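You operate a simulated robot arm through the tools that you are given. There is no shell and no other tool. Be economical: measure what you need, move in short steps, check, and stop when the job is done.

Carry out the task below with a simulated robot arm. There is one attempt and no reset: what you move stays moved.

## Task
Oil the bright plate under the carriage of the small press.
Fine: use the teal brush and the oil box beside the press; slide the carriage in and lock it at N9 before you brush; then free it, draw it out, shut the box and put the brush back. Set down upright: brush. A coat counts when it lies all over at full strength: go over it till it gets no stronger.

The check looks at the end state, three seconds after you hand in, the way a careful person would. Anything else that was tipped, shoved, dropped, spilled or broken makes it a failure.

## Robot
A 6-joint arm with a fingered hand, fixed in place. Base frame: the origin is at the foot of the arm, x ahead of it, y to its left, z up; the work surface is at about z = 0.8. Readings come in m, rad, newtons and seconds.
With the tool pointing down near the work surface it reaches from about 0.34 to 0.74 m from the base axis. Its first joint turns from -2.007 to 2.007 rad. Payload 4 kg.
Tool frame: the origin (TCP) lies between the finger pads and is the grasp point; the fingertips stand 0.026 m ahead of it; z points along the fingers, y is the line along which they close. Largest opening 0.132 m; the body of the gripper starts 0.073 m behind the TCP. The gripper is a hand of 4 fingers: y runs from the thumb to the fingers, the wrist lies at [0, 0, -0.239] in the tool frame, and closing takes about 1.5 s.
Orientation is that of the tool frame in the base frame, as [roll, pitch, yaw] about the fixed x, y, z axes, in that order (R = Rz(yaw) Ry(pitch) Rx(roll)). With the fingers straight down and closing along the base's y, the tool's x points along the base's -x, its y along +y and its z along -z.

## Interface
- The arm moves only by the tool send_rows. Its arguments are lists of equal length, an entry for each row: "delta_pos": the shift along the tool's x, y, z in m, a list of three; "delta_rot": the turn, a rotation vector about the tool's x, y, z in rad, a list of three. In form: {"delta_pos": [[tx, ty, tz], ...], "delta_rot": [[ax, ay, az], ...]}. A call has 1 to 20 rows; each row is the pose to reach, as a shift and turn from the pose commanded when the call began, along the tool's axes at that moment. "claw" is the finger opening in m, from 0 to 0.132, set as the call begins (left out, the last holds). Rows are played at 5 a second. More than 0.05 m and 0.15 rad between two rows, or a gripper value outside its range, and nothing of the call is played. Where a pose cannot be reached the arm comes as near as it can. A force on the tool above 40 N (or 10 N above the force at the start of the call, whichever is more), or a blocked arm, ends the call early, and 0.2 s more pass. The fingers move at their own pace (about 0.153 m/s each) and stop on an object; they squeeze with about 30 N. The grip force told is the motor's: it shows also when the fingers shut on nothing. Time passes only in rows, and 0.2 s behind the last, so rows that repeat a pose let the fingers close. It gives the time, the measured TCP pose, the force on the tool (base axes), the opening and the grip force at its end, in the units of the frame above (readings bear some noise), with the torque about the TCP (base axes, N m) and any sound that the robot's microphone picked up.
- Cameras (640 x 400 px; columns grow to the right, rows downward): "scene" is fixed at [0.3996, -0.651, 1.3953]; the picture's right is [0.99, -0.16, 0.00], its down [-0.11, -0.69, -0.72] and it looks along [0.11, 0.71, -0.70] (base axes); focal length 341 px, centre (320, 200). "wrist" rides on the gripper at [0.068, 0.002, -0.097] in the tool frame; the picture's right is [-0.03, 1.00, 0.00], its down [-0.82, -0.02, -0.58] and it looks along [-0.58, -0.01, 0.82] (tool axes); focal length 270 px, centre (320, 200). There is no depth. A picture from a camera that has moved, and an enlarged one, comes with that camera's place and axes in the base frame and with its lens.
- grab_frame(camera): a new picture of that camera. It takes no simulated time.
- raise_lower(by): slides the trunk up (or, below 0, down) by that many m; the arm rides with it, the base frame stays. It gives what a move gives, with no picture.
- curl_fingers(finger1, finger2, finger3, thumb_bend): sets how far each is bent, from 0 (flat) to 100 (curled in); at 30 the hand is open as for a grip, at 70 the pads meet at the TCP. One left out holds its place. A second passes; each finger stops where it meets its share of the squeeze, and holds until it gets a number again. A gripper value or a shape takes the hand back. It gives what a move gives, with no picture; readings hold the bend of each and the force on the fingers (four entries, about 0 where the hand has none), thumb and palm.
- hand_shape(shape): the hand has 4 fingers and takes this shape, open, in about a second: jaw (thumb against the fingers, like two jaws); tri (thumb and two fingers); tip (a fingertip pinch); poke (one finger out to press); point (the index stretched); flat (the hand flat); cup (the hand cupped); fist (a fist). The gripper value then closes the fingers along that shape, each until it touches; the sizes above hold for jaw. It gives what a move gives, with no picture.
- zoom(camera, box): a new picture of the part [left, top, right, bottom] of that camera's present view, enlarged. It takes no simulated time.
- hand_in(): hands the job in; it is judged then, once.

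Go step by step. Nothing tells you positions but the pictures and the camera data: compare them with the known pose of the tool, close in by small moves and look again before you grip or let go. The budget is 120 turns and 76 pictures, counting those below and the enlarged ones. Unless the task says otherwise, let go and move clear before handing in, and close with one line.

The tools are called after ">>>" by a JSON object that holds its "op" and its "data". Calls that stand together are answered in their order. send_rows: Moves the arm, as the interface text tells. Its arguments: {"type":"object","properties":{"delta_pos":{"type":"array","items":{"type":"array","items":{"type":"number"}}},"delta_rot":{"type":"array","items":{"type":"array","items":{"type":"number"}}},"claw":{"type":"number"}},"required":["delta_pos","delta_rot"]} The other tools are called the same way: raise_lower (by) slides the trunk up or down; hand_shape (shape) gives the hand a shape; curl_fingers (finger1, finger2, finger3, thumb_bend) moves the fingers one by one; grab_frame (camera) takes a picture; zoom (camera, box) takes an enlarged picture of a part of a camera's view; hand_in () hands the job in.

At the start:

```text
time: 0.0
position: [0.3558, -0.3282, 1.1191]
tcp_rot: [3.141, 0.0, 3.142]
force: [-0.5, -0.2, 0.7]
moment: [0.02, -0.04, -0.02]
opening: 0.1318
grip_force: 0.1
shape: jaw
bend: [30.0, 30.0, 30.0, 30.0]
finger forces: [0.0, 0.0, 0.1, 0.0, 0.0, 0.0]
trunk travel left (down, up): [-0.875, 0.115]
```

scene: 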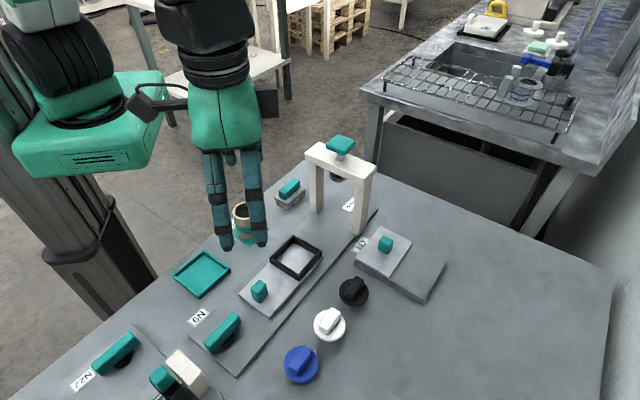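
wrist: 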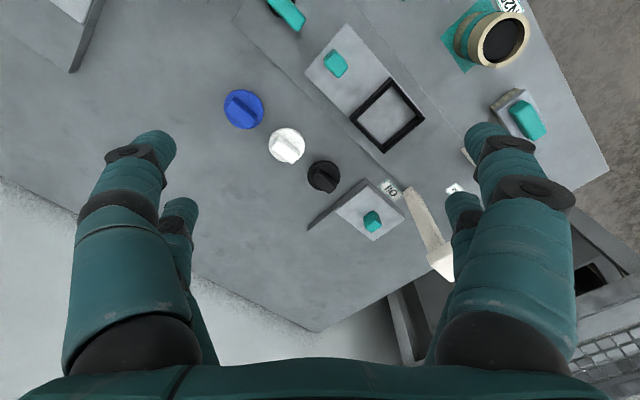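

I see a table with a small press (rail with carriage, frame with teal-handled part), boxes, knobs and a teal brush probably near the left front. I'll look closer before moving.

>>> {"op": "zoom", "data": {"camera": "scene", "box": [160, 120, 460, 390]}}

>>> {"op": "zoom", "data": {"camera": "scene", "box": [40, 290, 260, 400]}}

>>> {"op": "zoom", "data": {"camera": "wrist", "box": [200, 0, 600, 250]}}

```text
1.48 times, centred on (310, 255) of scene
camera zoom: at [0.3996, -0.651, 1.3953], right [0.99, -0.16, 0.0], down [-0.11, -0.69, -0.72], along [0.11, 0.71, -0.7], focal length 506 px, centre (335, 118)
```

zoom: 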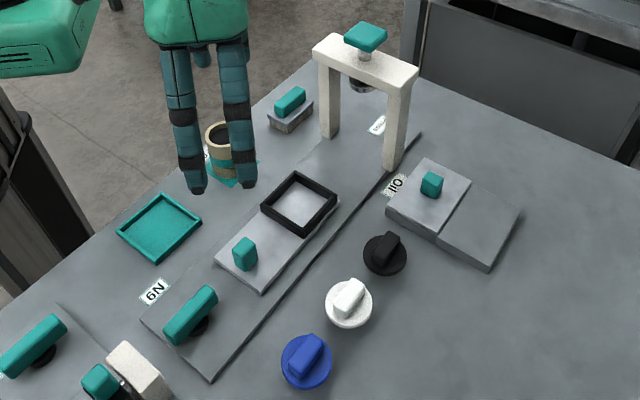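

```text
2.91 times, centred on (150, 345) of scene
camera zoom: at [0.3996, -0.651, 1.3953], right [0.99, -0.16, 0.0], down [-0.11, -0.69, -0.72], along [0.11, 0.71, -0.7], focal length 993 px, centre (814, -222)
```

zoom: 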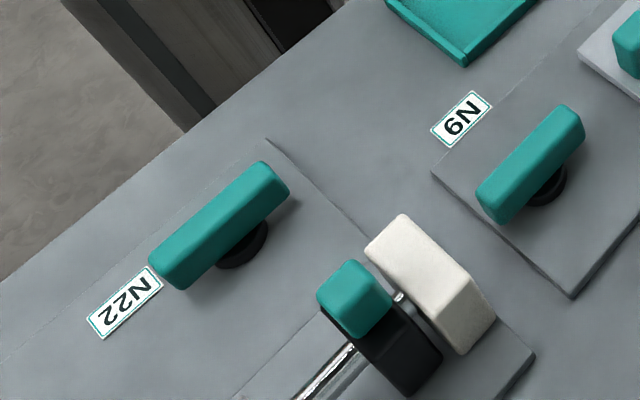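

```text
1.60 times, centred on (400, 125) of wrist
camera zoom: at [0.2882, -0.3266, 1.2163], right [0.03, 1.0, 0.0], down [0.82, -0.02, 0.58], along [0.58, -0.01, -0.82], focal length 432 px, centre (192, 320)
```

zoom: 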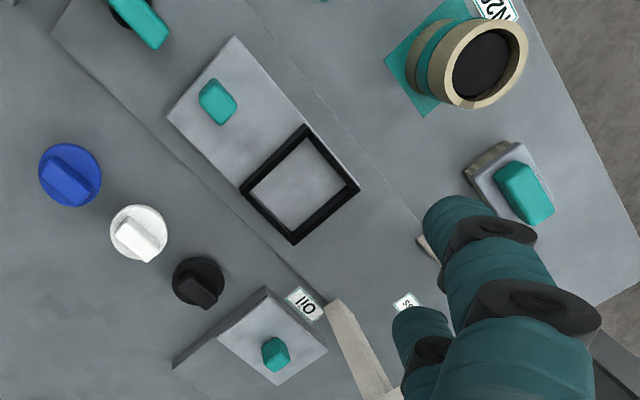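

The press runs diagonally: N9 lever at about (0.28,-0.375), carriage knob (0.34,-0.30), black frame (0.42,-0.22), arch (0.52,-0.12), oil box (0.60,-0.235). The teal-handled block at about (0.42,-0.03) looks like the brush; I'll shift the wrist camera to see it.

>>> {"op": "send_rows", "data": {"delta_pos": [[0, 0.04, 0], [0, 0.08, 0], [0, 0.12, 0], [0, 0.16, 0], [0, 0.2, 0]], "delta_rot": [[0, 0.1, 0], [0, 0.2, 0], [0, 0.3, 0], [0, 0.4, 0], [0, 0.4, 0]]}}

>>> {"op": "grab_frame", "data": {"camera": "wrist"}}

>>> {"op": "grab_frame", "data": {"camera": "scene"}}

```text
time: 1.2
position: [0.3544, -0.1257, 1.1193]
tcp_rot: [-3.139, -0.401, 3.141]
force: [-0.2, 0.3, 0.2]
moment: [-0.02, -0.02, -0.02]
opening: 0.1316
grip_force: 0.1
shape: jaw
bend: [30.0, 30.0, 30.0, 30.0]
finger forces: [0.0, 0.0, 0.0, 0.1, 0.1, 0.0]
trunk travel left (down, up): [-0.875, 0.115]
```

```text
70 pictures are left
camera wrist: at [0.3314, -0.1251, 1.2357], right [0.02, 1.0, -0.01], down [0.98, -0.02, 0.21], along [0.21, -0.02, -0.98], focal length 270 px, centre (320, 200)
```

wrist: 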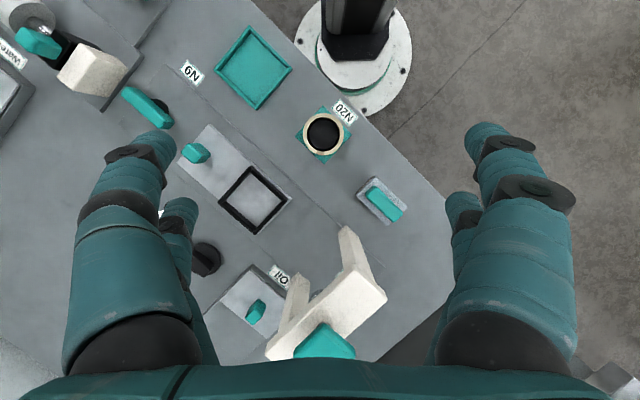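

```text
69 pictures are left
```

scene: 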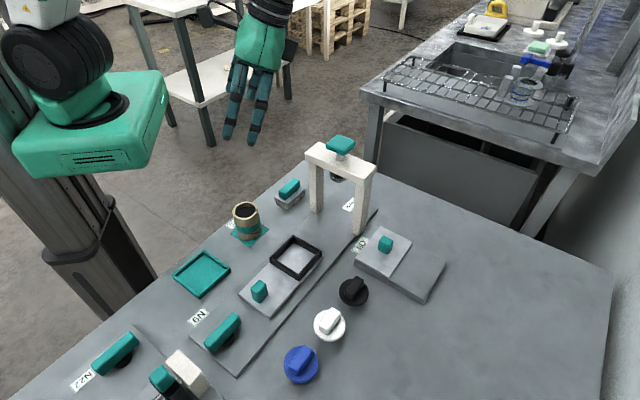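

>>> {"op": "zoom", "data": {"camera": "scene", "box": [215, 165, 375, 265]}}

>>> {"op": "zoom", "data": {"camera": "wrist", "box": [100, 0, 420, 250]}}

>>> {"op": "zoom", "data": {"camera": "wrist", "box": [280, 80, 440, 230]}}

>>> {"op": "zoom", "data": {"camera": "scene", "box": [340, 220, 460, 310]}}

```text
4.00 times, centred on (295, 215) of scene
camera zoom: at [0.3996, -0.651, 1.3953], right [0.99, -0.16, 0.0], down [-0.11, -0.69, -0.72], along [0.11, 0.71, -0.7], focal length 1365 px, centre (420, 140)
```

zoom: 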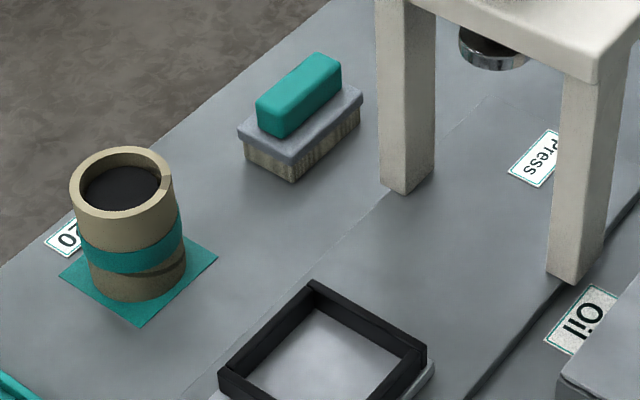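

```text
1.60 times, centred on (260, 125) of wrist
camera zoom: at [0.3314, -0.1251, 1.2357], right [0.02, 1.0, -0.01], down [0.98, -0.02, 0.21], along [0.21, -0.02, -0.98], focal length 432 px, centre (416, 320)
```

zoom: 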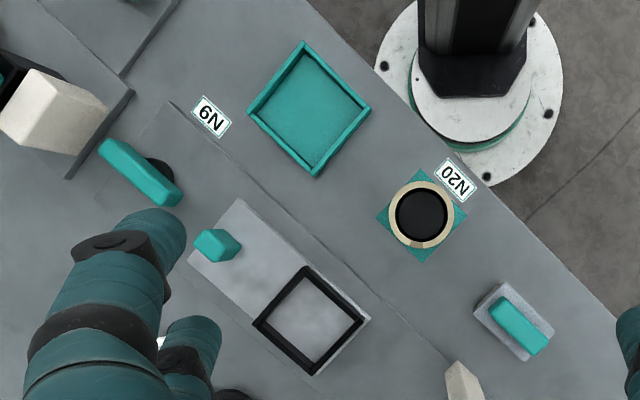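

```text
2.67 times, centred on (360, 155) of wrist
camera zoom: at [0.3314, -0.1251, 1.2357], right [0.02, 1.0, -0.01], down [0.98, -0.02, 0.21], along [0.21, -0.02, -0.98], focal length 721 px, centre (213, 320)
```

zoom: 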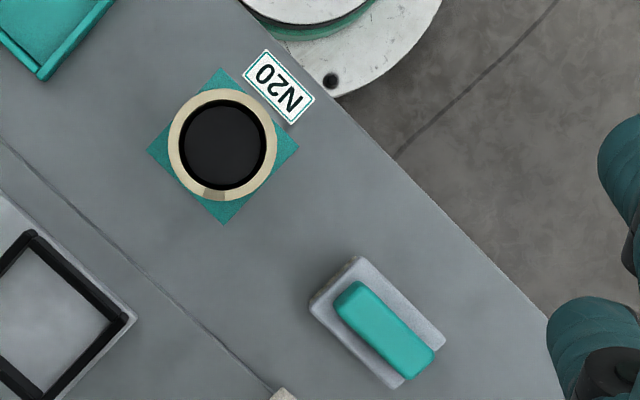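

```text
4.44 times, centred on (400, 265) of scene
camera zoom: at [0.3996, -0.651, 1.3953], right [0.99, -0.16, 0.0], down [-0.11, -0.69, -0.72], along [0.11, 0.71, -0.7], focal length 1517 px, centre (-36, -89)
```

zoom: 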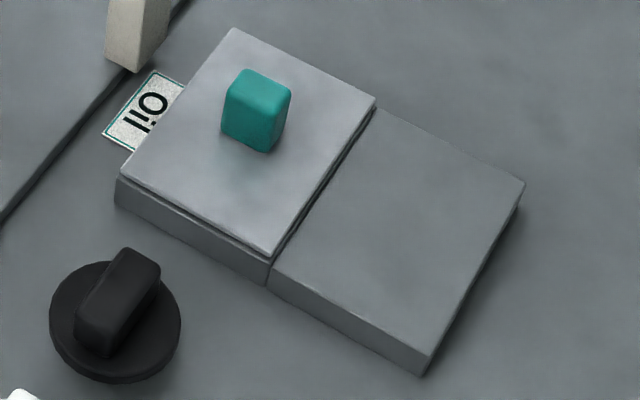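

The brush is the teal-handled block at about (0.42,-0.04), the carriage knob at about (0.341,-0.309, 0.848), and the rail runs about 48° from x. I'll bring the hand upright above the carriage knob.

>>> {"op": "send_rows", "data": {"delta_pos": [[-0.007, -0.037, 0.023], [-0.014, -0.073, 0.046], [-0.02, -0.11, 0.069], [-0.027, -0.146, 0.092], [-0.034, -0.183, 0.115]], "delta_rot": [[0, -0.08, 0], [0, -0.16, 0], [0, -0.24, 0], [0, -0.32, 0], [0, -0.4, 0]]}}

>>> {"op": "send_rows", "data": {"delta_pos": [[0, 0, 0], [0, 0, 0], [0, 0, 0], [0, 0, 0], [0, 0, 0], [0, 0, 0], [0, 0, 0]], "delta_rot": [[0, 0, -0.14], [0, 0, -0.28], [0, 0, -0.42], [0, 0, -0.56], [0, 0, -0.7], [0, 0, -0.838], [0, 0, -0.838]], "claw": 0.08}}

>>> {"op": "grab_frame", "data": {"camera": "wrist"}}

>>> {"op": "grab_frame", "data": {"camera": "scene"}}

```text
time: 2.4
position: [0.3418, -0.3124, 0.9996]
tcp_rot: [3.141, 0.002, 3.142]
force: [0.3, 0.3, 0.2]
moment: [0.01, 0.01, 0.01]
opening: 0.1323
grip_force: 0.1
shape: jaw
bend: [30.0, 30.0, 30.0, 30.0]
finger forces: [0.1, 0.0, 0.0, 0.0, 0.0, 0.0]
trunk travel left (down, up): [-0.875, 0.115]
```

```text
time: 4.0
position: [0.3563, -0.2847, 0.989]
tcp_rot: [-3.131, -0.055, -2.325]
force: [0.4, 0.3, 0.1]
moment: [-0.03, 0.01, 0.0]
opening: 0.0805
grip_force: 0.1
shape: jaw
bend: [71.0, 71.0, 71.0, 70.0]
finger forces: [0.0, 0.0, 0.0, 0.0, 0.1, 0.0]
out of reach, approached as far as the arm can: row 5, 6, 7
trunk travel left (down, up): [-0.875, 0.115]
```

```text
64 pictures are left
camera wrist: at [0.3126, -0.3294, 1.0906], right [-0.71, 0.7, -0.01], down [0.59, 0.61, 0.53], along [0.38, 0.37, -0.85], focal length 270 px, centre (320, 200)
```

wrist: 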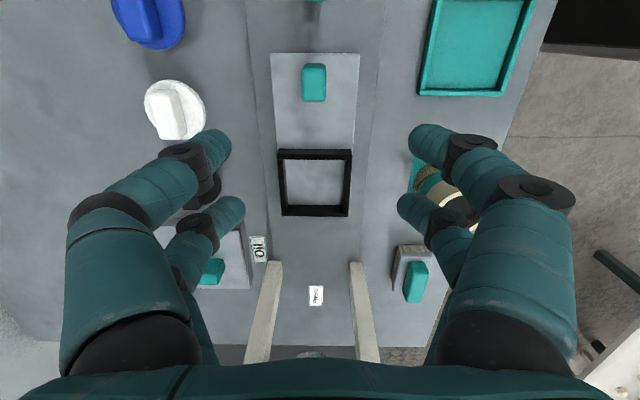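

```text
63 pictures are left
```

scene: 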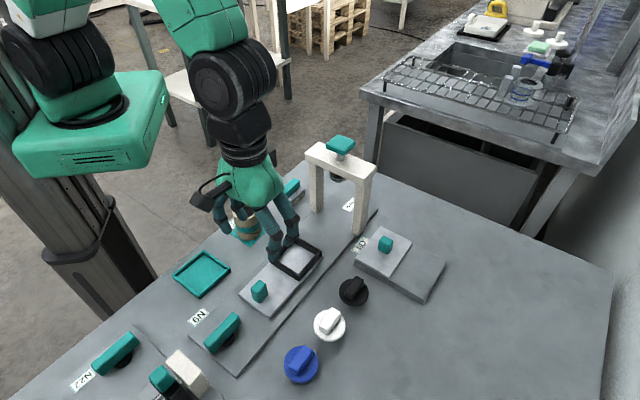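

The press lines up nicely in the wrist view; the pose is limited by the folded arm at this height. I'll descend straight towards the knob and check.

>>> {"op": "send_rows", "data": {"delta_pos": [[0, 0, 0.04], [0, 0, 0.08], [0, 0, 0.095], [0, 0, 0.095]], "delta_rot": [[0, 0, 0], [0, 0, 0], [0, 0, 0], [0, 0, 0]], "claw": 0.07}}

>>> {"op": "grab_frame", "data": {"camera": "wrist"}}

>>> {"op": "grab_frame", "data": {"camera": "scene"}}

```text
time: 5.0
position: [0.3524, -0.2894, 0.8933]
tcp_rot: [-3.132, -0.056, -2.327]
force: [1.7, 0.5, -0.6]
moment: [0.01, 0.01, 0.0]
opening: 0.0704
grip_force: 0.1
shape: jaw
bend: [72.0, 72.0, 72.0, 70.0]
finger forces: [0.0, 0.0, 0.0, 0.0, 0.0, 0.0]
trunk travel left (down, up): [-0.875, 0.115]
```

```text
62 pictures are left
camera wrist: at [0.3091, -0.3344, 0.9955], right [-0.71, 0.7, -0.01], down [0.59, 0.61, 0.53], along [0.38, 0.37, -0.85], focal length 270 px, centre (320, 200)
```

wrist: 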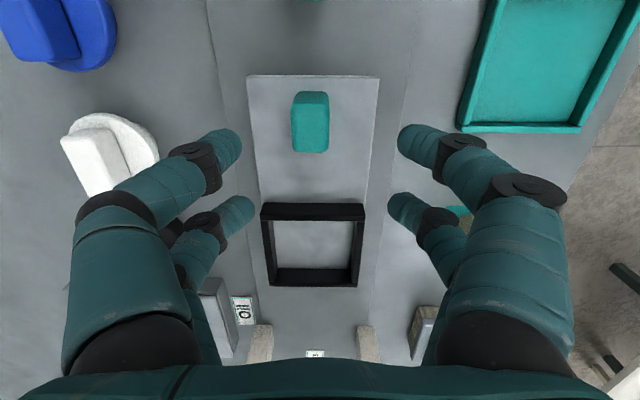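

```text
61 pictures are left
```

scene: 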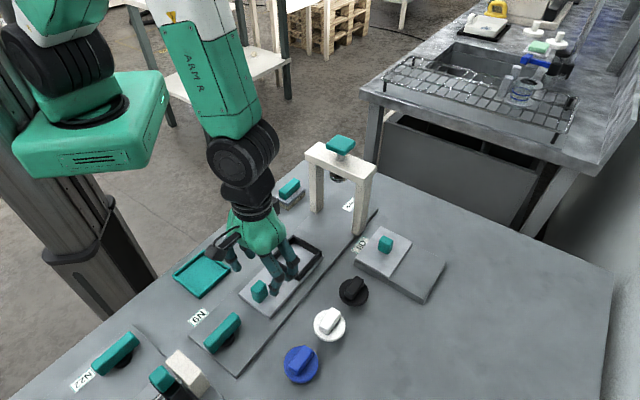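

The knob is now confirmed at about (0.342,-0.310); the TCP is 2 cm too far along the rail. I'll shift back and level the hand.

>>> {"op": "send_rows", "data": {"delta_pos": [[0.011, -0.0035, 0], [0.022, -0.007, 0], [0.022, -0.007, 0]], "delta_rot": [[0, -0.03, 0], [0, -0.055, 0], [0, -0.055, 0]]}}

>>> {"op": "grab_frame", "data": {"camera": "wrist"}}

```text
time: 5.8
position: [0.3443, -0.2991, 0.8904]
tcp_rot: [-3.125, -0.035, -2.332]
force: [-0.5, 0.2, 0.3]
moment: [0.0, 0.0, 0.01]
opening: 0.0704
grip_force: 0.1
shape: jaw
bend: [72.0, 72.0, 72.0, 70.0]
finger forces: [0.0, 0.0, 0.0, 0.1, 0.0, 0.0]
out of reach, approached as far as the arm can: row 2, 3
trunk travel left (down, up): [-0.875, 0.115]
```

```text
60 pictures are left
camera wrist: at [0.2978, -0.3442, 0.9906], right [-0.71, 0.71, -0.02], down [0.58, 0.6, 0.55], along [0.4, 0.38, -0.84], focal length 270 px, centre (320, 200)
```

wrist: 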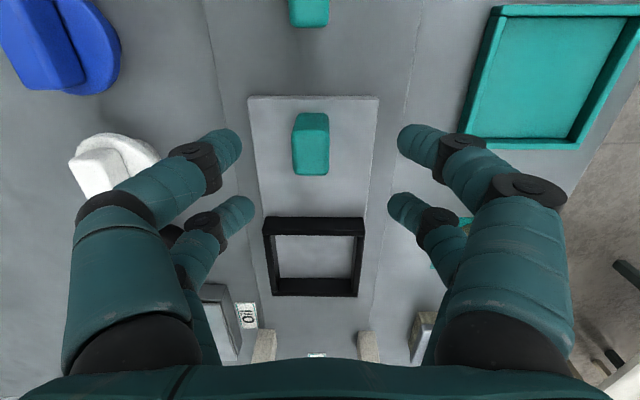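

The limit is the wrist's last joint (yaw versus arm azimuth), so I'll turn the hand back by about 3.5° and re-centre over the knob.

>>> {"op": "send_rows", "data": {"delta_pos": [[0, 0, 0], [0.0095, -0.006, 0], [0.0095, -0.006, 0]], "delta_rot": [[0, -0.035, 0.07], [0, -0.035, 0.07], [0, -0.035, 0.07]]}}

>>> {"op": "grab_frame", "data": {"camera": "wrist"}}

>>> {"op": "zoom", "data": {"camera": "scene", "box": [190, 200, 350, 300]}}

```text
time: 6.6
position: [0.3458, -0.2974, 0.8849]
tcp_rot: [-3.124, -0.018, -2.404]
force: [0.6, -0.8, 0.2]
moment: [0.01, -0.05, -0.03]
opening: 0.0706
grip_force: 0.0
shape: jaw
bend: [72.0, 72.0, 72.0, 70.0]
finger forces: [0.1, 0.0, 0.1, 0.0, 0.1, 0.1]
out of reach, approached as far as the arm can: row 1, 2, 3
trunk travel left (down, up): [-0.875, 0.115]
```

```text
59 pictures are left
camera wrist: at [0.2954, -0.3395, 0.9839], right [-0.65, 0.76, -0.02], down [0.62, 0.55, 0.56], along [0.44, 0.36, -0.83], focal length 270 px, centre (320, 200)
```

wrist: 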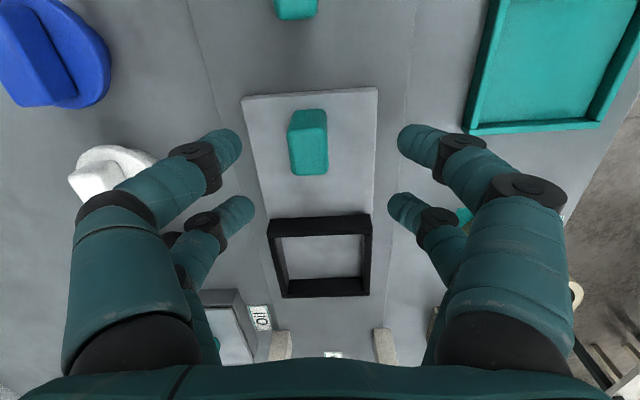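

```text
4.00 times, centred on (270, 250) of scene
camera zoom: at [0.3996, -0.651, 1.3953], right [0.99, -0.16, 0.0], down [-0.11, -0.69, -0.72], along [0.11, 0.71, -0.7], focal length 1365 px, centre (520, 0)
```

zoom: 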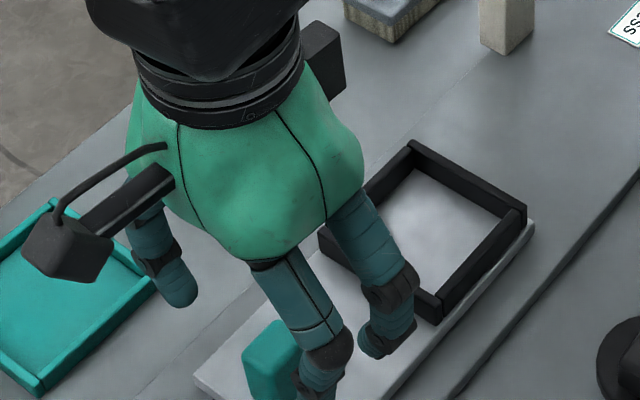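

The pose remains out of reach in this yaw, so I'll lift and try the grip turned 90° (closing along the rail), which sits mid-range for the wrist.

>>> {"op": "send_rows", "data": {"delta_pos": [[0, 0, -0.05], [0, 0, -0.05], [0, 0, -0.05], [0, 0, -0.05], [0, 0, -0.05], [0, 0, -0.05], [0, 0, -0.05], [0, 0, -0.05], [0, 0, -0.05], [0, 0, -0.05], [0, 0, -0.05], [0, 0, -0.05]], "delta_rot": [[0, 0, 0], [0, 0, 0.14], [0, 0, 0.28], [0, 0, 0.42], [0, 0, 0.56], [0, 0, 0.7], [0, 0, 0.84], [0, 0, 0.98], [0, 0, 1.12], [0, 0, 1.26], [0, 0, 1.4], [0, 0, 1.49]]}}

>>> {"op": "grab_frame", "data": {"camera": "wrist"}}

```text
time: 9.2
position: [0.3469, -0.2959, 0.9367]
tcp_rot: [-3.122, 0.015, 2.387]
force: [-0.7, -0.3, 0.3]
moment: [0.01, 0.0, -0.02]
opening: 0.0703
grip_force: 0.0
shape: jaw
bend: [72.0, 72.0, 72.0, 70.0]
finger forces: [0.1, 0.0, 0.0, 0.0, 0.0, 0.1]
trunk travel left (down, up): [-0.875, 0.115]
```

```text
57 pictures are left
camera wrist: at [0.2992, -0.2462, 1.032], right [0.7, 0.71, -0.02], down [0.58, -0.56, 0.59], along [0.41, -0.43, -0.81], focal length 270 px, centre (320, 200)
```

wrist: 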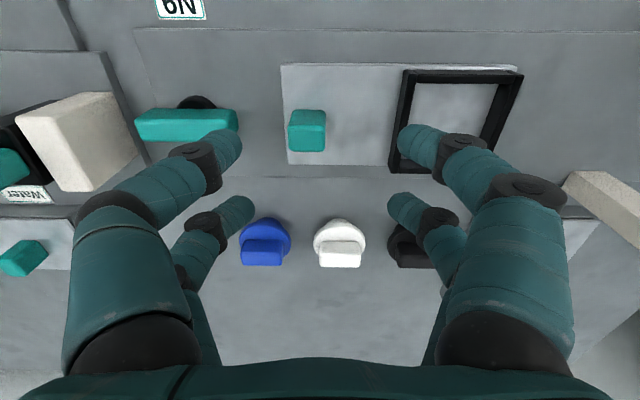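

This yaw is reachable. I'll centre over the knob and descend around it.

>>> {"op": "send_rows", "data": {"delta_pos": [[-0.006, -0.012, 0], [-0.006, -0.012, 0.03], [-0.006, -0.012, 0.055], [-0.006, -0.012, 0.07], [-0.006, -0.012, 0.07]], "delta_rot": [[0, 0, 0], [0, 0, 0], [0, 0, 0], [0, 0, 0], [0, 0, 0]]}}

>>> {"op": "grab_frame", "data": {"camera": "wrist"}}

>>> {"op": "zoom", "data": {"camera": "scene", "box": [190, 220, 350, 320]}}

```text
time: 10.4
position: [0.3427, -0.3097, 0.8661]
tcp_rot: [-3.123, 0.015, 2.387]
force: [0.2, 0.9, 0.6]
moment: [0.03, 0.03, -0.02]
opening: 0.0704
grip_force: 0.1
shape: jaw
bend: [72.0, 72.0, 72.0, 70.0]
finger forces: [0.0, 0.1, 0.1, 0.0, 0.0, 0.0]
trunk travel left (down, up): [-0.875, 0.115]
```

```text
56 pictures are left
camera wrist: at [0.2952, -0.2607, 0.9625], right [0.7, 0.71, -0.02], down [0.58, -0.56, 0.59], along [0.41, -0.43, -0.81], focal length 270 px, centre (320, 200)
```

wrist: 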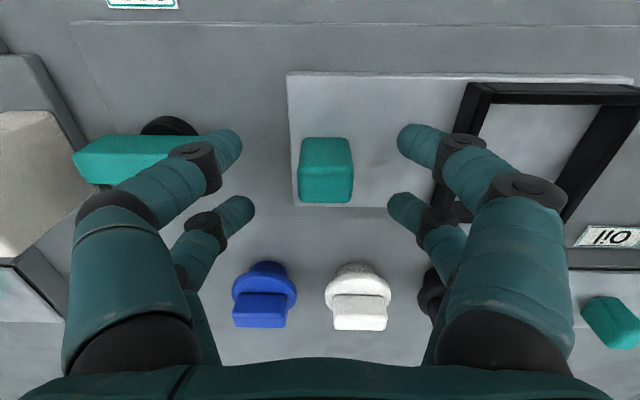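

```text
4.00 times, centred on (270, 270) of scene
camera zoom: at [0.3996, -0.651, 1.3953], right [0.99, -0.16, 0.0], down [-0.11, -0.69, -0.72], along [0.11, 0.71, -0.7], focal length 1365 px, centre (520, -80)
```

zoom: 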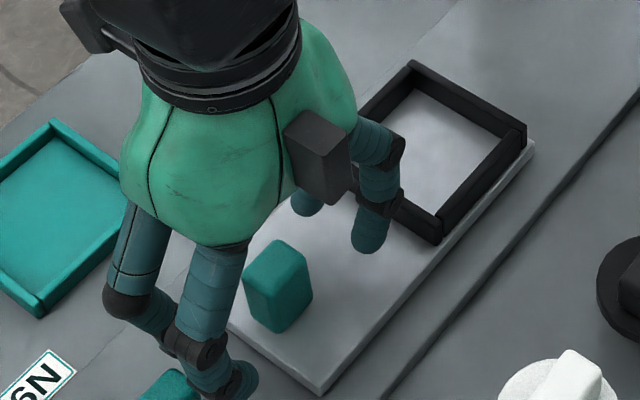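

The knob sits between the two finger pairs; I'll shift 16 mm so one opposed pair lands squarely on it, then close.

>>> {"op": "send_rows", "data": {"delta_pos": [[-0.016, -0.002, 0.004], [-0.016, -0.002, 0.004]], "delta_rot": [[0, 0, 0], [0, 0, 0]]}}

>>> {"op": "send_rows", "data": {"delta_pos": [[0, 0, 0], [0, 0, 0], [0, 0, 0], [0, 0, 0], [0, 0, 0], [0, 0, 0]], "delta_rot": [[0, 0, 0], [0, 0, 0], [0, 0, 0], [0, 0, 0], [0, 0, 0], [0, 0, 0]], "claw": 0.0}}

>>> {"op": "grab_frame", "data": {"camera": "wrist"}}

```text
time: 11.0
position: [0.3534, -0.323, 0.8642]
tcp_rot: [-3.122, 0.016, 2.387]
force: [-0.5, 1.8, 0.7]
moment: [0.05, 0.0, -0.03]
opening: 0.0699
grip_force: 0.0
shape: jaw
bend: [72.0, 72.0, 72.0, 70.0]
finger forces: [0.0, 0.1, 0.0, 0.0, 0.6, 0.0]
trunk travel left (down, up): [-0.875, 0.115]
```

```text
time: 12.4
position: [0.3525, -0.3252, 0.8623]
tcp_rot: [-3.123, 0.015, 2.387]
force: [0.1, -0.2, -2.9]
moment: [-0.07, -0.04, 0.03]
opening: 0.0061
grip_force: 30.2
shape: jaw
bend: [73.0, 62.0, 62.0, 70.0]
finger forces: [26.2, 0.0, 0.1, 0.1, 26.6, 0.0]
trunk travel left (down, up): [-0.875, 0.115]
```

```text
54 pictures are left
camera wrist: at [0.3055, -0.2737, 0.9593], right [0.7, 0.71, -0.02], down [0.58, -0.56, 0.59], along [0.41, -0.43, -0.81], focal length 270 px, centre (320, 200)
```

wrist: 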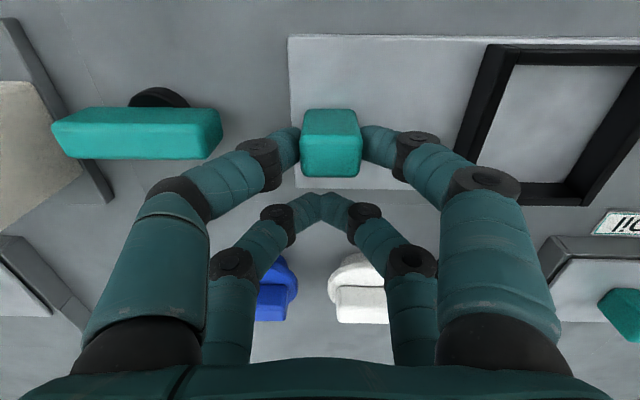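

The thumb and a finger hold the knob firmly. Now I slide the carriage in along +y of the tool.

>>> {"op": "send_rows", "data": {"delta_pos": [[0, 0.01, 0], [0, 0.02, 0], [0, 0.03, 0], [0, 0.04, 0], [0, 0.05, 0], [0, 0.06, 0]], "delta_rot": [[0, 0, 0], [0, 0, 0], [0, 0, 0], [0, 0, 0], [0, 0, 0], [0, 0, 0]]}}

>>> {"op": "grab_frame", "data": {"camera": "scene"}}

```text
time: 13.8
position: [0.3945, -0.2789, 0.8625]
tcp_rot: [-3.121, 0.02, 2.387]
force: [6.6, -6.1, 12.0]
moment: [0.09, 0.02, -0.1]
opening: 0.0058
grip_force: 30.7
shape: jaw
bend: [74.0, 62.0, 62.0, 70.0]
finger forces: [30.8, 0.0, 0.0, 0.0, 30.7, 0.0]
trunk travel left (down, up): [-0.875, 0.115]
```

```text
53 pictures are left
```

scene: 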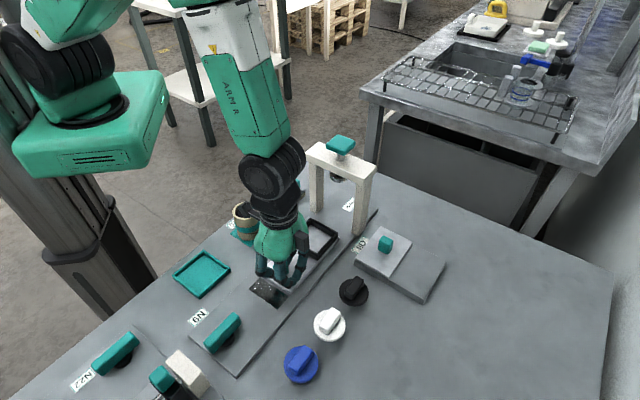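

The carriage slides and reveals a shiny plate beneath its old place. Continue until it stops.

>>> {"op": "send_rows", "data": {"delta_pos": [[-0.001, 0.01, -0.001], [-0.001, 0.02, -0.001], [-0.001, 0.03, -0.001], [-0.0015, 0.04, -0.001], [-0.0015, 0.05, -0.001], [-0.002, 0.06, -0.001]], "delta_rot": [[0, 0, 0], [0, 0, 0], [0, 0, 0], [0, 0, 0], [0, 0, 0], [0, 0, 0]]}}

>>> {"op": "zoom", "data": {"camera": "scene", "box": [180, 150, 420, 350]}}

```text
time: 15.2
position: [0.4371, -0.2374, 0.8614]
tcp_rot: [-3.124, 0.018, 2.388]
force: [10.4, -9.5, 15.9]
moment: [0.08, 0.01, -0.19]
opening: 0.0062
grip_force: 30.3
shape: jaw
bend: [74.0, 62.0, 62.0, 71.0]
finger forces: [32.5, 0.1, 0.0, 0.0, 31.7, 0.0]
trunk travel left (down, up): [-0.875, 0.115]
```

```text
2.00 times, centred on (300, 250) of scene
camera zoom: at [0.3996, -0.651, 1.3953], right [0.99, -0.16, 0.0], down [-0.11, -0.69, -0.72], along [0.11, 0.71, -0.7], focal length 682 px, centre (360, 100)
```

zoom: 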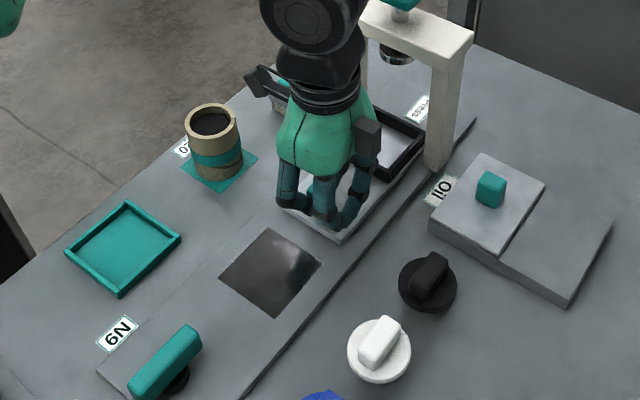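

The bright plate is fully uncovered. I continue gently towards the end stop, easing the side load.

>>> {"op": "send_rows", "data": {"delta_pos": [[-0.003, 0.01, -0.001], [-0.0035, 0.02, -0.0015], [-0.004, 0.03, -0.002], [-0.004, 0.04, -0.002], [-0.0045, 0.05, -0.002], [-0.0045, 0.06, -0.002]], "delta_rot": [[0, 0, 0], [0, 0, 0], [0, 0, 0], [0, 0, 0], [0, 0, 0], [0, 0, 0]]}}

>>> {"op": "zoom", "data": {"camera": "scene", "box": [180, 150, 420, 350]}}

```text
time: 16.6
position: [0.4771, -0.1965, 0.8638]
tcp_rot: [-3.123, 0.013, 2.39]
force: [-24.8, -25.0, 16.3]
moment: [-0.84, 1.23, 0.63]
opening: 0.0261
grip_force: 30.1
shape: jaw
bend: [77.0, 62.0, 62.0, 70.0]
finger forces: [7.2, 0.0, 0.0, 0.1, 42.2, 0.1]
trunk travel left (down, up): [-0.875, 0.115]
```

```text
2.00 times, centred on (300, 250) of scene
camera zoom: at [0.3996, -0.651, 1.3953], right [0.99, -0.16, 0.0], down [-0.11, -0.69, -0.72], along [0.11, 0.71, -0.7], focal length 682 px, centre (360, 100)
```

zoom: 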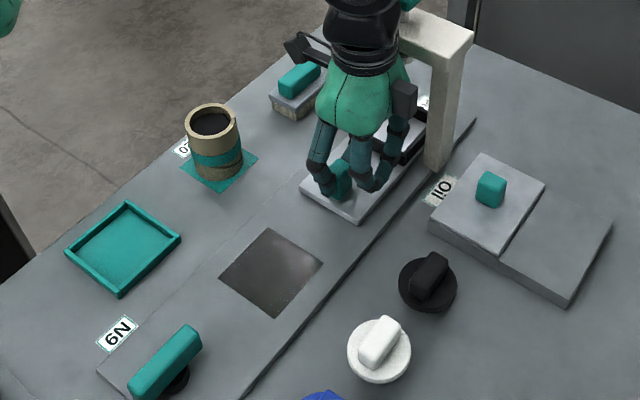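

The carriage has hit its end stop (about 35 N along the rail). I relax, open and lift.

>>> {"op": "send_rows", "data": {"delta_pos": [[0, -0.005, 0], [0, -0.005, 0]], "delta_rot": [[0, 0, 0], [0, 0, 0]]}}

>>> {"op": "send_rows", "data": {"delta_pos": [[0, 0, 0], [0, 0, 0], [0, 0, 0], [0, 0, 0], [0, 0, -0.04], [0, -0.03, -0.08], [0, -0.08, -0.08]], "delta_rot": [[0, 0, 0], [0, 0, 0], [0, 0, 0], [0, 0, 0], [0, 0, 0], [0, 0, 0], [0, 0, 0]], "claw": 0.06}}

>>> {"op": "grab_frame", "data": {"camera": "wrist"}}

>>> {"op": "zoom", "data": {"camera": "scene", "box": [170, 220, 330, 380]}}

```text
time: 17.2
position: [0.4749, -0.2002, 0.8631]
tcp_rot: [-3.125, 0.013, 2.388]
force: [-18.4, -13.0, 15.7]
moment: [-0.53, 1.03, 0.32]
opening: 0.0222
grip_force: 29.5
shape: jaw
bend: [77.0, 62.0, 62.0, 70.0]
finger forces: [14.3, 0.1, 0.1, 0.0, 36.0, 0.0]
trunk travel left (down, up): [-0.875, 0.115]
```

```text
time: 18.8
position: [0.4225, -0.2561, 0.9439]
tcp_rot: [-3.124, 0.018, 2.387]
force: [0.1, -0.7, 0.0]
moment: [0.0, -0.02, 0.04]
opening: 0.015
grip_force: 30.0
shape: jaw
bend: [80.0, 74.0, 67.0, 72.0]
finger forces: [0.0, 0.0, 0.1, 0.0, 0.0, 0.0]
trunk travel left (down, up): [-0.875, 0.115]
```

```text
50 pictures are left
camera wrist: at [0.3748, -0.2066, 1.0406], right [0.7, 0.71, -0.02], down [0.58, -0.56, 0.59], along [0.41, -0.43, -0.81], focal length 270 px, centre (320, 200)
```

wrist: 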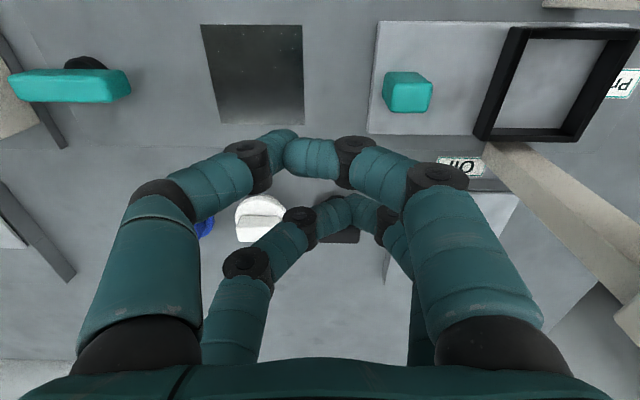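

```text
2.50 times, centred on (250, 300) of scene
camera zoom: at [0.3996, -0.651, 1.3953], right [0.99, -0.16, 0.0], down [-0.11, -0.69, -0.72], along [0.11, 0.71, -0.7], focal length 853 px, centre (495, -50)
```

zoom: 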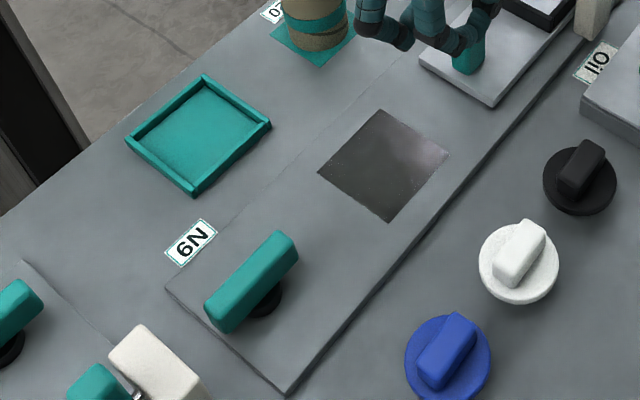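

The carriage stayed in. The fingers seem crossed, so I reset the hand to an open jaw.

>>> {"op": "hand_shape", "data": {"shape": "jaw"}}

>>> {"op": "send_rows", "data": {"delta_pos": [[0, 0, 0], [0, 0, 0], [0, 0, 0], [0, 0, 0]], "delta_rot": [[0, 0, 0], [0, 0, 0], [0, 0, 0], [0, 0, 0]], "claw": 0.1}}

>>> {"op": "grab_frame", "data": {"camera": "wrist"}}

```text
time: 19.7
position: [0.4236, -0.2567, 0.9423]
tcp_rot: [-3.122, 0.015, 2.387]
force: [-0.4, 0.4, 0.4]
moment: [0.01, -0.01, -0.03]
opening: 0.1318
grip_force: 0.0
shape: jaw
bend: [30.0, 30.0, 30.0, 30.0]
finger forces: [0.1, 0.1, 0.0, 0.1, 0.0, 0.0]
trunk travel left (down, up): [-0.875, 0.115]
```

```text
time: 20.7
position: [0.4222, -0.2571, 0.9443]
tcp_rot: [-3.122, 0.016, 2.387]
force: [0.6, 0.3, -0.1]
moment: [0.0, -0.02, 0.02]
opening: 0.1005
grip_force: 0.1
shape: jaw
bend: [63.0, 63.0, 63.0, 50.0]
finger forces: [0.1, 0.0, 0.1, 0.0, 0.0, 0.0]
trunk travel left (down, up): [-0.875, 0.115]
```

```text
48 pictures are left
camera wrist: at [0.3752, -0.2062, 1.04], right [0.7, 0.71, -0.02], down [0.58, -0.56, 0.59], along [0.41, -0.43, -0.81], focal length 270 px, centre (320, 200)
```

wrist: 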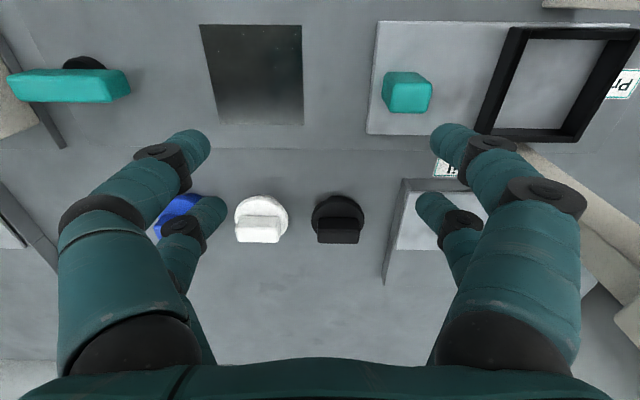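

The N9 handle is a T-bar centred at about (0.279,-0.373,0.836), aligned with the rail. I'll move above it and turn the hand so the fingers close across the bar (the other yaw branch), testing reach.

>>> {"op": "send_rows", "data": {"delta_pos": [[0.004, -0.03, 0], [0.008, -0.06, 0], [0.012, -0.09, 0], [0.017, -0.12, 0], [0.021, -0.15, 0], [0.025, -0.183, 0], [0.025, -0.183, 0], [0.025, -0.183, 0], [0.025, -0.183, 0], [0.025, -0.183, 0], [0.025, -0.183, 0], [0.025, -0.183, 0]], "delta_rot": [[0, 0, 0.1], [0, 0, 0.24], [0, 0, 0.38], [0, 0, 0.52], [0, 0, 0.66], [0, 0, 0.8], [0, 0, 0.94], [0, 0, 1.08], [0, 0, 1.22], [0, 0, 1.36], [0, 0, 1.5], [0, 0, 1.55]]}}

>>> {"op": "grab_frame", "data": {"camera": "wrist"}}

```text
time: 23.3
position: [0.2792, -0.3716, 0.9451]
tcp_rot: [3.126, 0.02, 0.835]
force: [0.8, -0.9, 0.1]
moment: [0.0, 0.06, -0.03]
opening: 0.1003
grip_force: 0.1
shape: jaw
bend: [63.0, 63.0, 63.0, 50.0]
finger forces: [0.0, 0.0, 0.1, 0.1, 0.0, 0.0]
trunk travel left (down, up): [-0.875, 0.115]
```

```text
47 pictures are left
camera wrist: at [0.3275, -0.321, 1.0425], right [0.73, -0.69, 0.02], down [-0.56, -0.58, 0.59], along [-0.4, -0.44, -0.81], focal length 270 px, centre (320, 200)
```

wrist: 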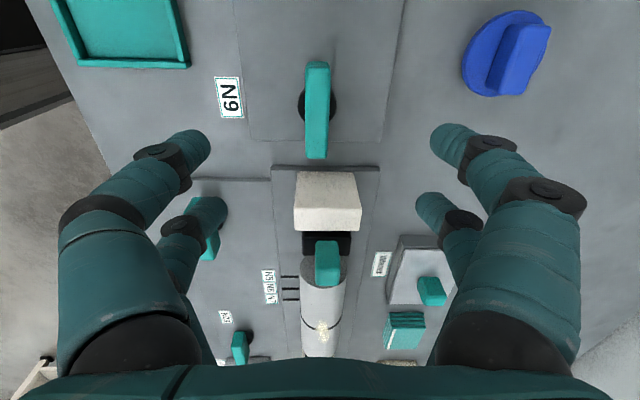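

The lever is right under the hand and reachable; a white block stands about 45 mm beyond it, which is clear. I'll descend around the bar and close.

>>> {"op": "send_rows", "data": {"delta_pos": [[0.003, 0.001, 0.03], [0.003, 0.001, 0.06], [0.003, 0.001, 0.08], [0.003, 0.001, 0.092], [0.003, 0.001, 0.092]], "delta_rot": [[0, 0, 0], [0, 0, 0], [0, 0, 0], [0, 0, 0], [0, 0, 0]], "claw": 0.07}}

>>> {"op": "grab_frame", "data": {"camera": "wrist"}}

```text
time: 24.5
position: [0.2814, -0.3739, 0.8537]
tcp_rot: [3.125, 0.02, 0.837]
force: [0.1, 0.3, 0.2]
moment: [-0.01, 0.03, 0.0]
opening: 0.0705
grip_force: 0.1
shape: jaw
bend: [72.0, 72.0, 72.0, 70.0]
finger forces: [0.0, 0.1, 0.1, 0.0, 0.0, 0.0]
trunk travel left (down, up): [-0.875, 0.115]
```

```text
46 pictures are left
camera wrist: at [0.3301, -0.3227, 0.9503], right [0.73, -0.69, 0.02], down [-0.56, -0.58, 0.59], along [-0.4, -0.44, -0.81], focal length 270 px, centre (320, 200)
```

wrist: 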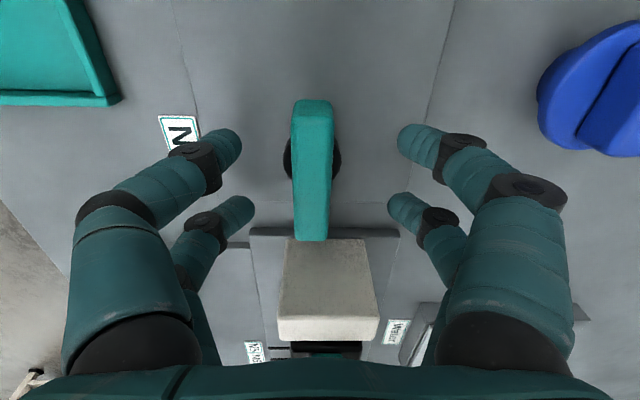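

Bar lies well between both finger pairs. Closing on it.

>>> {"op": "send_rows", "data": {"delta_pos": [[0, -0.001, 0], [0, -0.001, 0], [0, -0.001, 0], [0, -0.001, 0], [0, -0.001, 0], [0, -0.001, 0]], "delta_rot": [[0, 0, 0], [0, 0, 0], [0, 0, 0], [0, 0, 0], [0, 0, 0], [0, 0, 0]], "claw": 0.012}}

>>> {"op": "grab_frame", "data": {"camera": "wrist"}}

```text
time: 25.9
position: [0.2804, -0.3731, 0.8525]
tcp_rot: [3.128, 0.019, 0.837]
force: [-3.6, 3.6, -7.4]
moment: [0.14, 0.07, -0.01]
opening: 0.0123
grip_force: 30.2
shape: jaw
bend: [72.0, 71.0, 72.0, 70.0]
finger forces: [25.9, 25.7, 27.8, 0.0, 28.7, 0.0]
trunk travel left (down, up): [-0.875, 0.115]
```

```text
45 pictures are left
camera wrist: at [0.3291, -0.3214, 0.95], right [0.73, -0.69, 0.01], down [-0.56, -0.58, 0.59], along [-0.4, -0.44, -0.81], focal length 270 px, centre (320, 200)
```

wrist: 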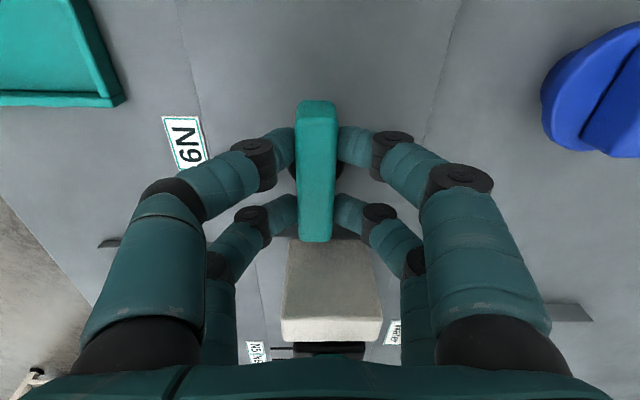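

Good hold on the bar. I now turn it counter-clockwise (towards my reachable side) in a short test.

>>> {"op": "send_rows", "data": {"delta_pos": [[0, 0, 0], [0, 0, 0], [0, 0, 0], [0, 0, 0]], "delta_rot": [[0, 0, -0.1], [0, 0, -0.2], [0, 0, -0.3], [0, 0, -0.4]]}}

```text
time: 26.9
position: [0.2812, -0.3719, 0.8533]
tcp_rot: [3.136, 0.022, 1.239]
force: [1.2, 6.8, -9.8]
moment: [0.19, -0.09, -0.05]
opening: 0.0122
grip_force: 29.7
shape: jaw
bend: [72.0, 71.0, 72.0, 70.0]
finger forces: [26.8, 26.2, 27.2, 0.0, 27.9, 0.0]
trunk travel left (down, up): [-0.875, 0.115]
```

It turns freely with little torque. Continue to the quarter turn.

>>> {"op": "send_rows", "data": {"delta_pos": [[0, 0, 0], [0, 0, 0], [0, 0, 0], [0, 0, 0], [0, 0, 0], [0, 0, 0], [0, 0, 0], [0, 0, 0], [0, 0, 0], [0, 0, 0]], "delta_rot": [[0, 0, -0.13], [0, 0, -0.26], [0, 0, -0.39], [0, 0, -0.52], [0, 0, -0.65], [0, 0, -0.78], [0, 0, -0.91], [0, 0, -1.04], [0, 0, -1.15], [0, 0, -1.18]]}}

>>> {"op": "grab_frame", "data": {"camera": "wrist"}}

>>> {"op": "zoom", "data": {"camera": "scene", "box": [170, 190, 410, 390]}}

```text
time: 29.1
position: [0.279, -0.3712, 0.8542]
tcp_rot: [-3.122, 0.012, 2.419]
force: [-0.8, 18.2, -15.3]
moment: [0.52, -0.17, -0.2]
opening: 0.0116
grip_force: 29.4
shape: jaw
bend: [71.0, 71.0, 72.0, 70.0]
finger forces: [32.4, 30.8, 26.9, 0.1, 24.4, 0.0]
trunk travel left (down, up): [-0.875, 0.115]
```

```text
44 pictures are left
camera wrist: at [0.2319, -0.323, 0.9507], right [0.68, 0.73, -0.02], down [0.6, -0.54, 0.59], along [0.42, -0.41, -0.81], focal length 270 px, centre (320, 200)
```

wrist: 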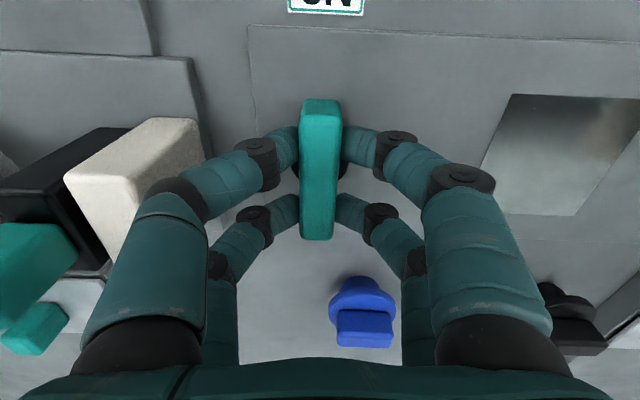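

```text
2.00 times, centred on (290, 290) of scene
camera zoom: at [0.3996, -0.651, 1.3953], right [0.99, -0.16, 0.0], down [-0.11, -0.69, -0.72], along [0.11, 0.71, -0.7], focal length 682 px, centre (380, 20)
```

zoom: 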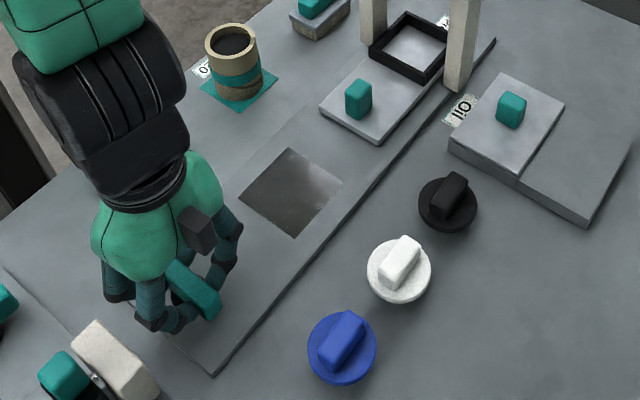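

Lever is now across the rail. I'll probe slightly further to feel whether there is a stop.

>>> {"op": "send_rows", "data": {"delta_pos": [[0, 0, 0], [0, 0, 0]], "delta_rot": [[0, 0, -0.06], [0, 0, -0.12]]}}

```text
time: 29.7
position: [0.281, -0.3713, 0.8545]
tcp_rot: [-3.12, 0.012, 2.536]
force: [-5.0, 14.5, -18.6]
moment: [0.37, -0.07, -1.15]
opening: 0.0099
grip_force: 29.8
shape: jaw
bend: [71.0, 71.0, 71.0, 70.0]
finger forces: [37.3, 25.8, 35.9, 0.0, 20.9, 0.0]
trunk travel left (down, up): [-0.875, 0.115]
```

There's a stop at the quarter turn (torque rises), so N9 is locked. Relax, open and lift.

>>> {"op": "send_rows", "data": {"delta_pos": [[0, 0, 0], [0, 0, 0]], "delta_rot": [[0, 0, 0.06], [0, 0, 0.1]]}}

>>> {"op": "send_rows", "data": {"delta_pos": [[0, 0, 0], [0, 0, 0], [0, 0, 0], [0, 0, 0], [0, 0, -0.04], [0, 0, -0.08], [0, 0.03, -0.11], [0, 0.07, -0.14], [0, 0.11, -0.14]], "delta_rot": [[0, 0, 0], [0, 0, 0], [0, 0, 0], [0, 0, 0], [0, 0, 0], [0, 0, 0], [0, 0, 0], [0, 0, 0], [0, 0, 0]], "claw": 0.07}}

>>> {"op": "grab_frame", "data": {"camera": "wrist"}}

```text
time: 30.3
position: [0.2813, -0.3722, 0.855]
tcp_rot: [-3.122, 0.013, 2.439]
force: [-6.2, 14.6, -17.1]
moment: [0.37, 0.0, 0.0]
opening: 0.0102
grip_force: 29.7
shape: jaw
bend: [71.0, 71.0, 72.0, 70.0]
finger forces: [28.0, 31.1, 26.1, 0.0, 27.2, 0.0]
trunk travel left (down, up): [-0.875, 0.115]
```

```text
time: 32.3
position: [0.3525, -0.2855, 0.9935]
tcp_rot: [-3.122, 0.015, 2.438]
force: [0.3, 0.5, 0.5]
moment: [0.01, -0.01, 0.0]
opening: 0.0697
grip_force: 0.0
shape: jaw
bend: [72.0, 72.0, 72.0, 70.0]
finger forces: [0.1, 0.1, 0.0, 0.1, 0.1, 0.1]
trunk travel left (down, up): [-0.875, 0.115]
```

```text
42 pictures are left
camera wrist: at [0.3035, -0.238, 1.0898], right [0.67, 0.75, -0.02], down [0.61, -0.53, 0.59], along [0.43, -0.41, -0.81], focal length 270 px, centre (320, 200)
```

wrist: 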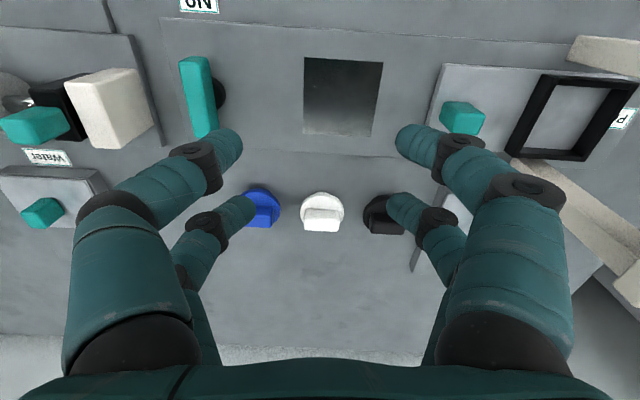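

Lever is across the rail; the bright plate is about 72 mm square, centred near (0.372,-0.279). Next is the oil box lid: I'll go above its knob with the fingers closing along the lid's sliding direction.

>>> {"op": "send_rows", "data": {"delta_pos": [[-0.015, 0.017, -0.01], [-0.03, 0.034, -0.02], [-0.045, 0.051, -0.03], [-0.06, 0.068, -0.03], [-0.075, 0.085, -0.03], [-0.09, 0.102, -0.03], [-0.105, 0.12, -0.03], [-0.12, 0.14, -0.03], [-0.135, 0.157, -0.03], [-0.15, 0.174, -0.03], [-0.162, 0.185, -0.03], [-0.162, 0.185, -0.03]], "delta_rot": [[0, 0, -0.13], [0, 0, -0.26], [0, 0, -0.39], [0, 0, -0.52], [0, 0, -0.65], [0, 0, -0.78], [0, 0, -0.91], [0, 0, -1.04], [0, 0, -1.17], [0, 0, -1.3], [0, 0, -1.43], [0, 0, -1.489]]}}

>>> {"op": "grab_frame", "data": {"camera": "wrist"}}

>>> {"op": "grab_frame", "data": {"camera": "scene"}}

```text
time: 34.9
position: [0.595, -0.2488, 1.0206]
tcp_rot: [-3.124, -0.017, -2.354]
force: [-0.3, 0.3, -0.8]
moment: [0.01, 0.02, -0.02]
opening: 0.0696
grip_force: 0.0
shape: jaw
bend: [72.0, 72.0, 72.0, 70.0]
finger forces: [0.0, 0.1, 0.1, 0.0, 0.1, 0.1]
trunk travel left (down, up): [-0.875, 0.115]
```

```text
41 pictures are left
camera wrist: at [0.5472, -0.2938, 1.1197], right [-0.69, 0.72, -0.02], down [0.59, 0.58, 0.56], along [0.42, 0.38, -0.83], focal length 270 px, centre (320, 200)
```

wrist: 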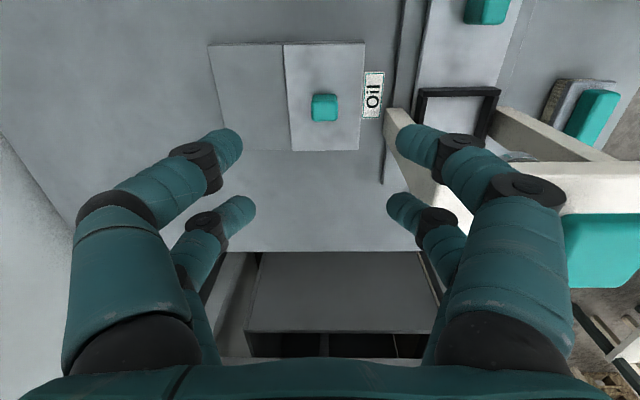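

```text
40 pictures are left
```

scene: 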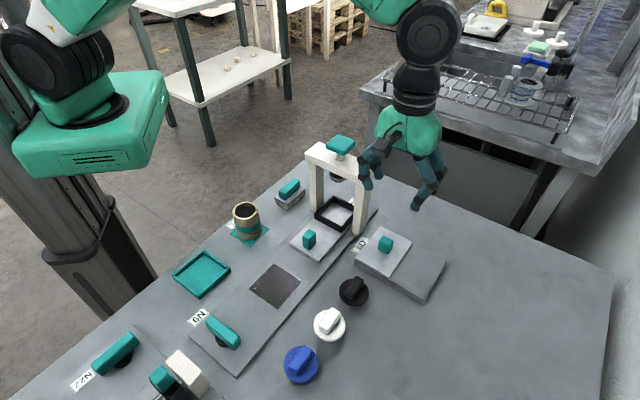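

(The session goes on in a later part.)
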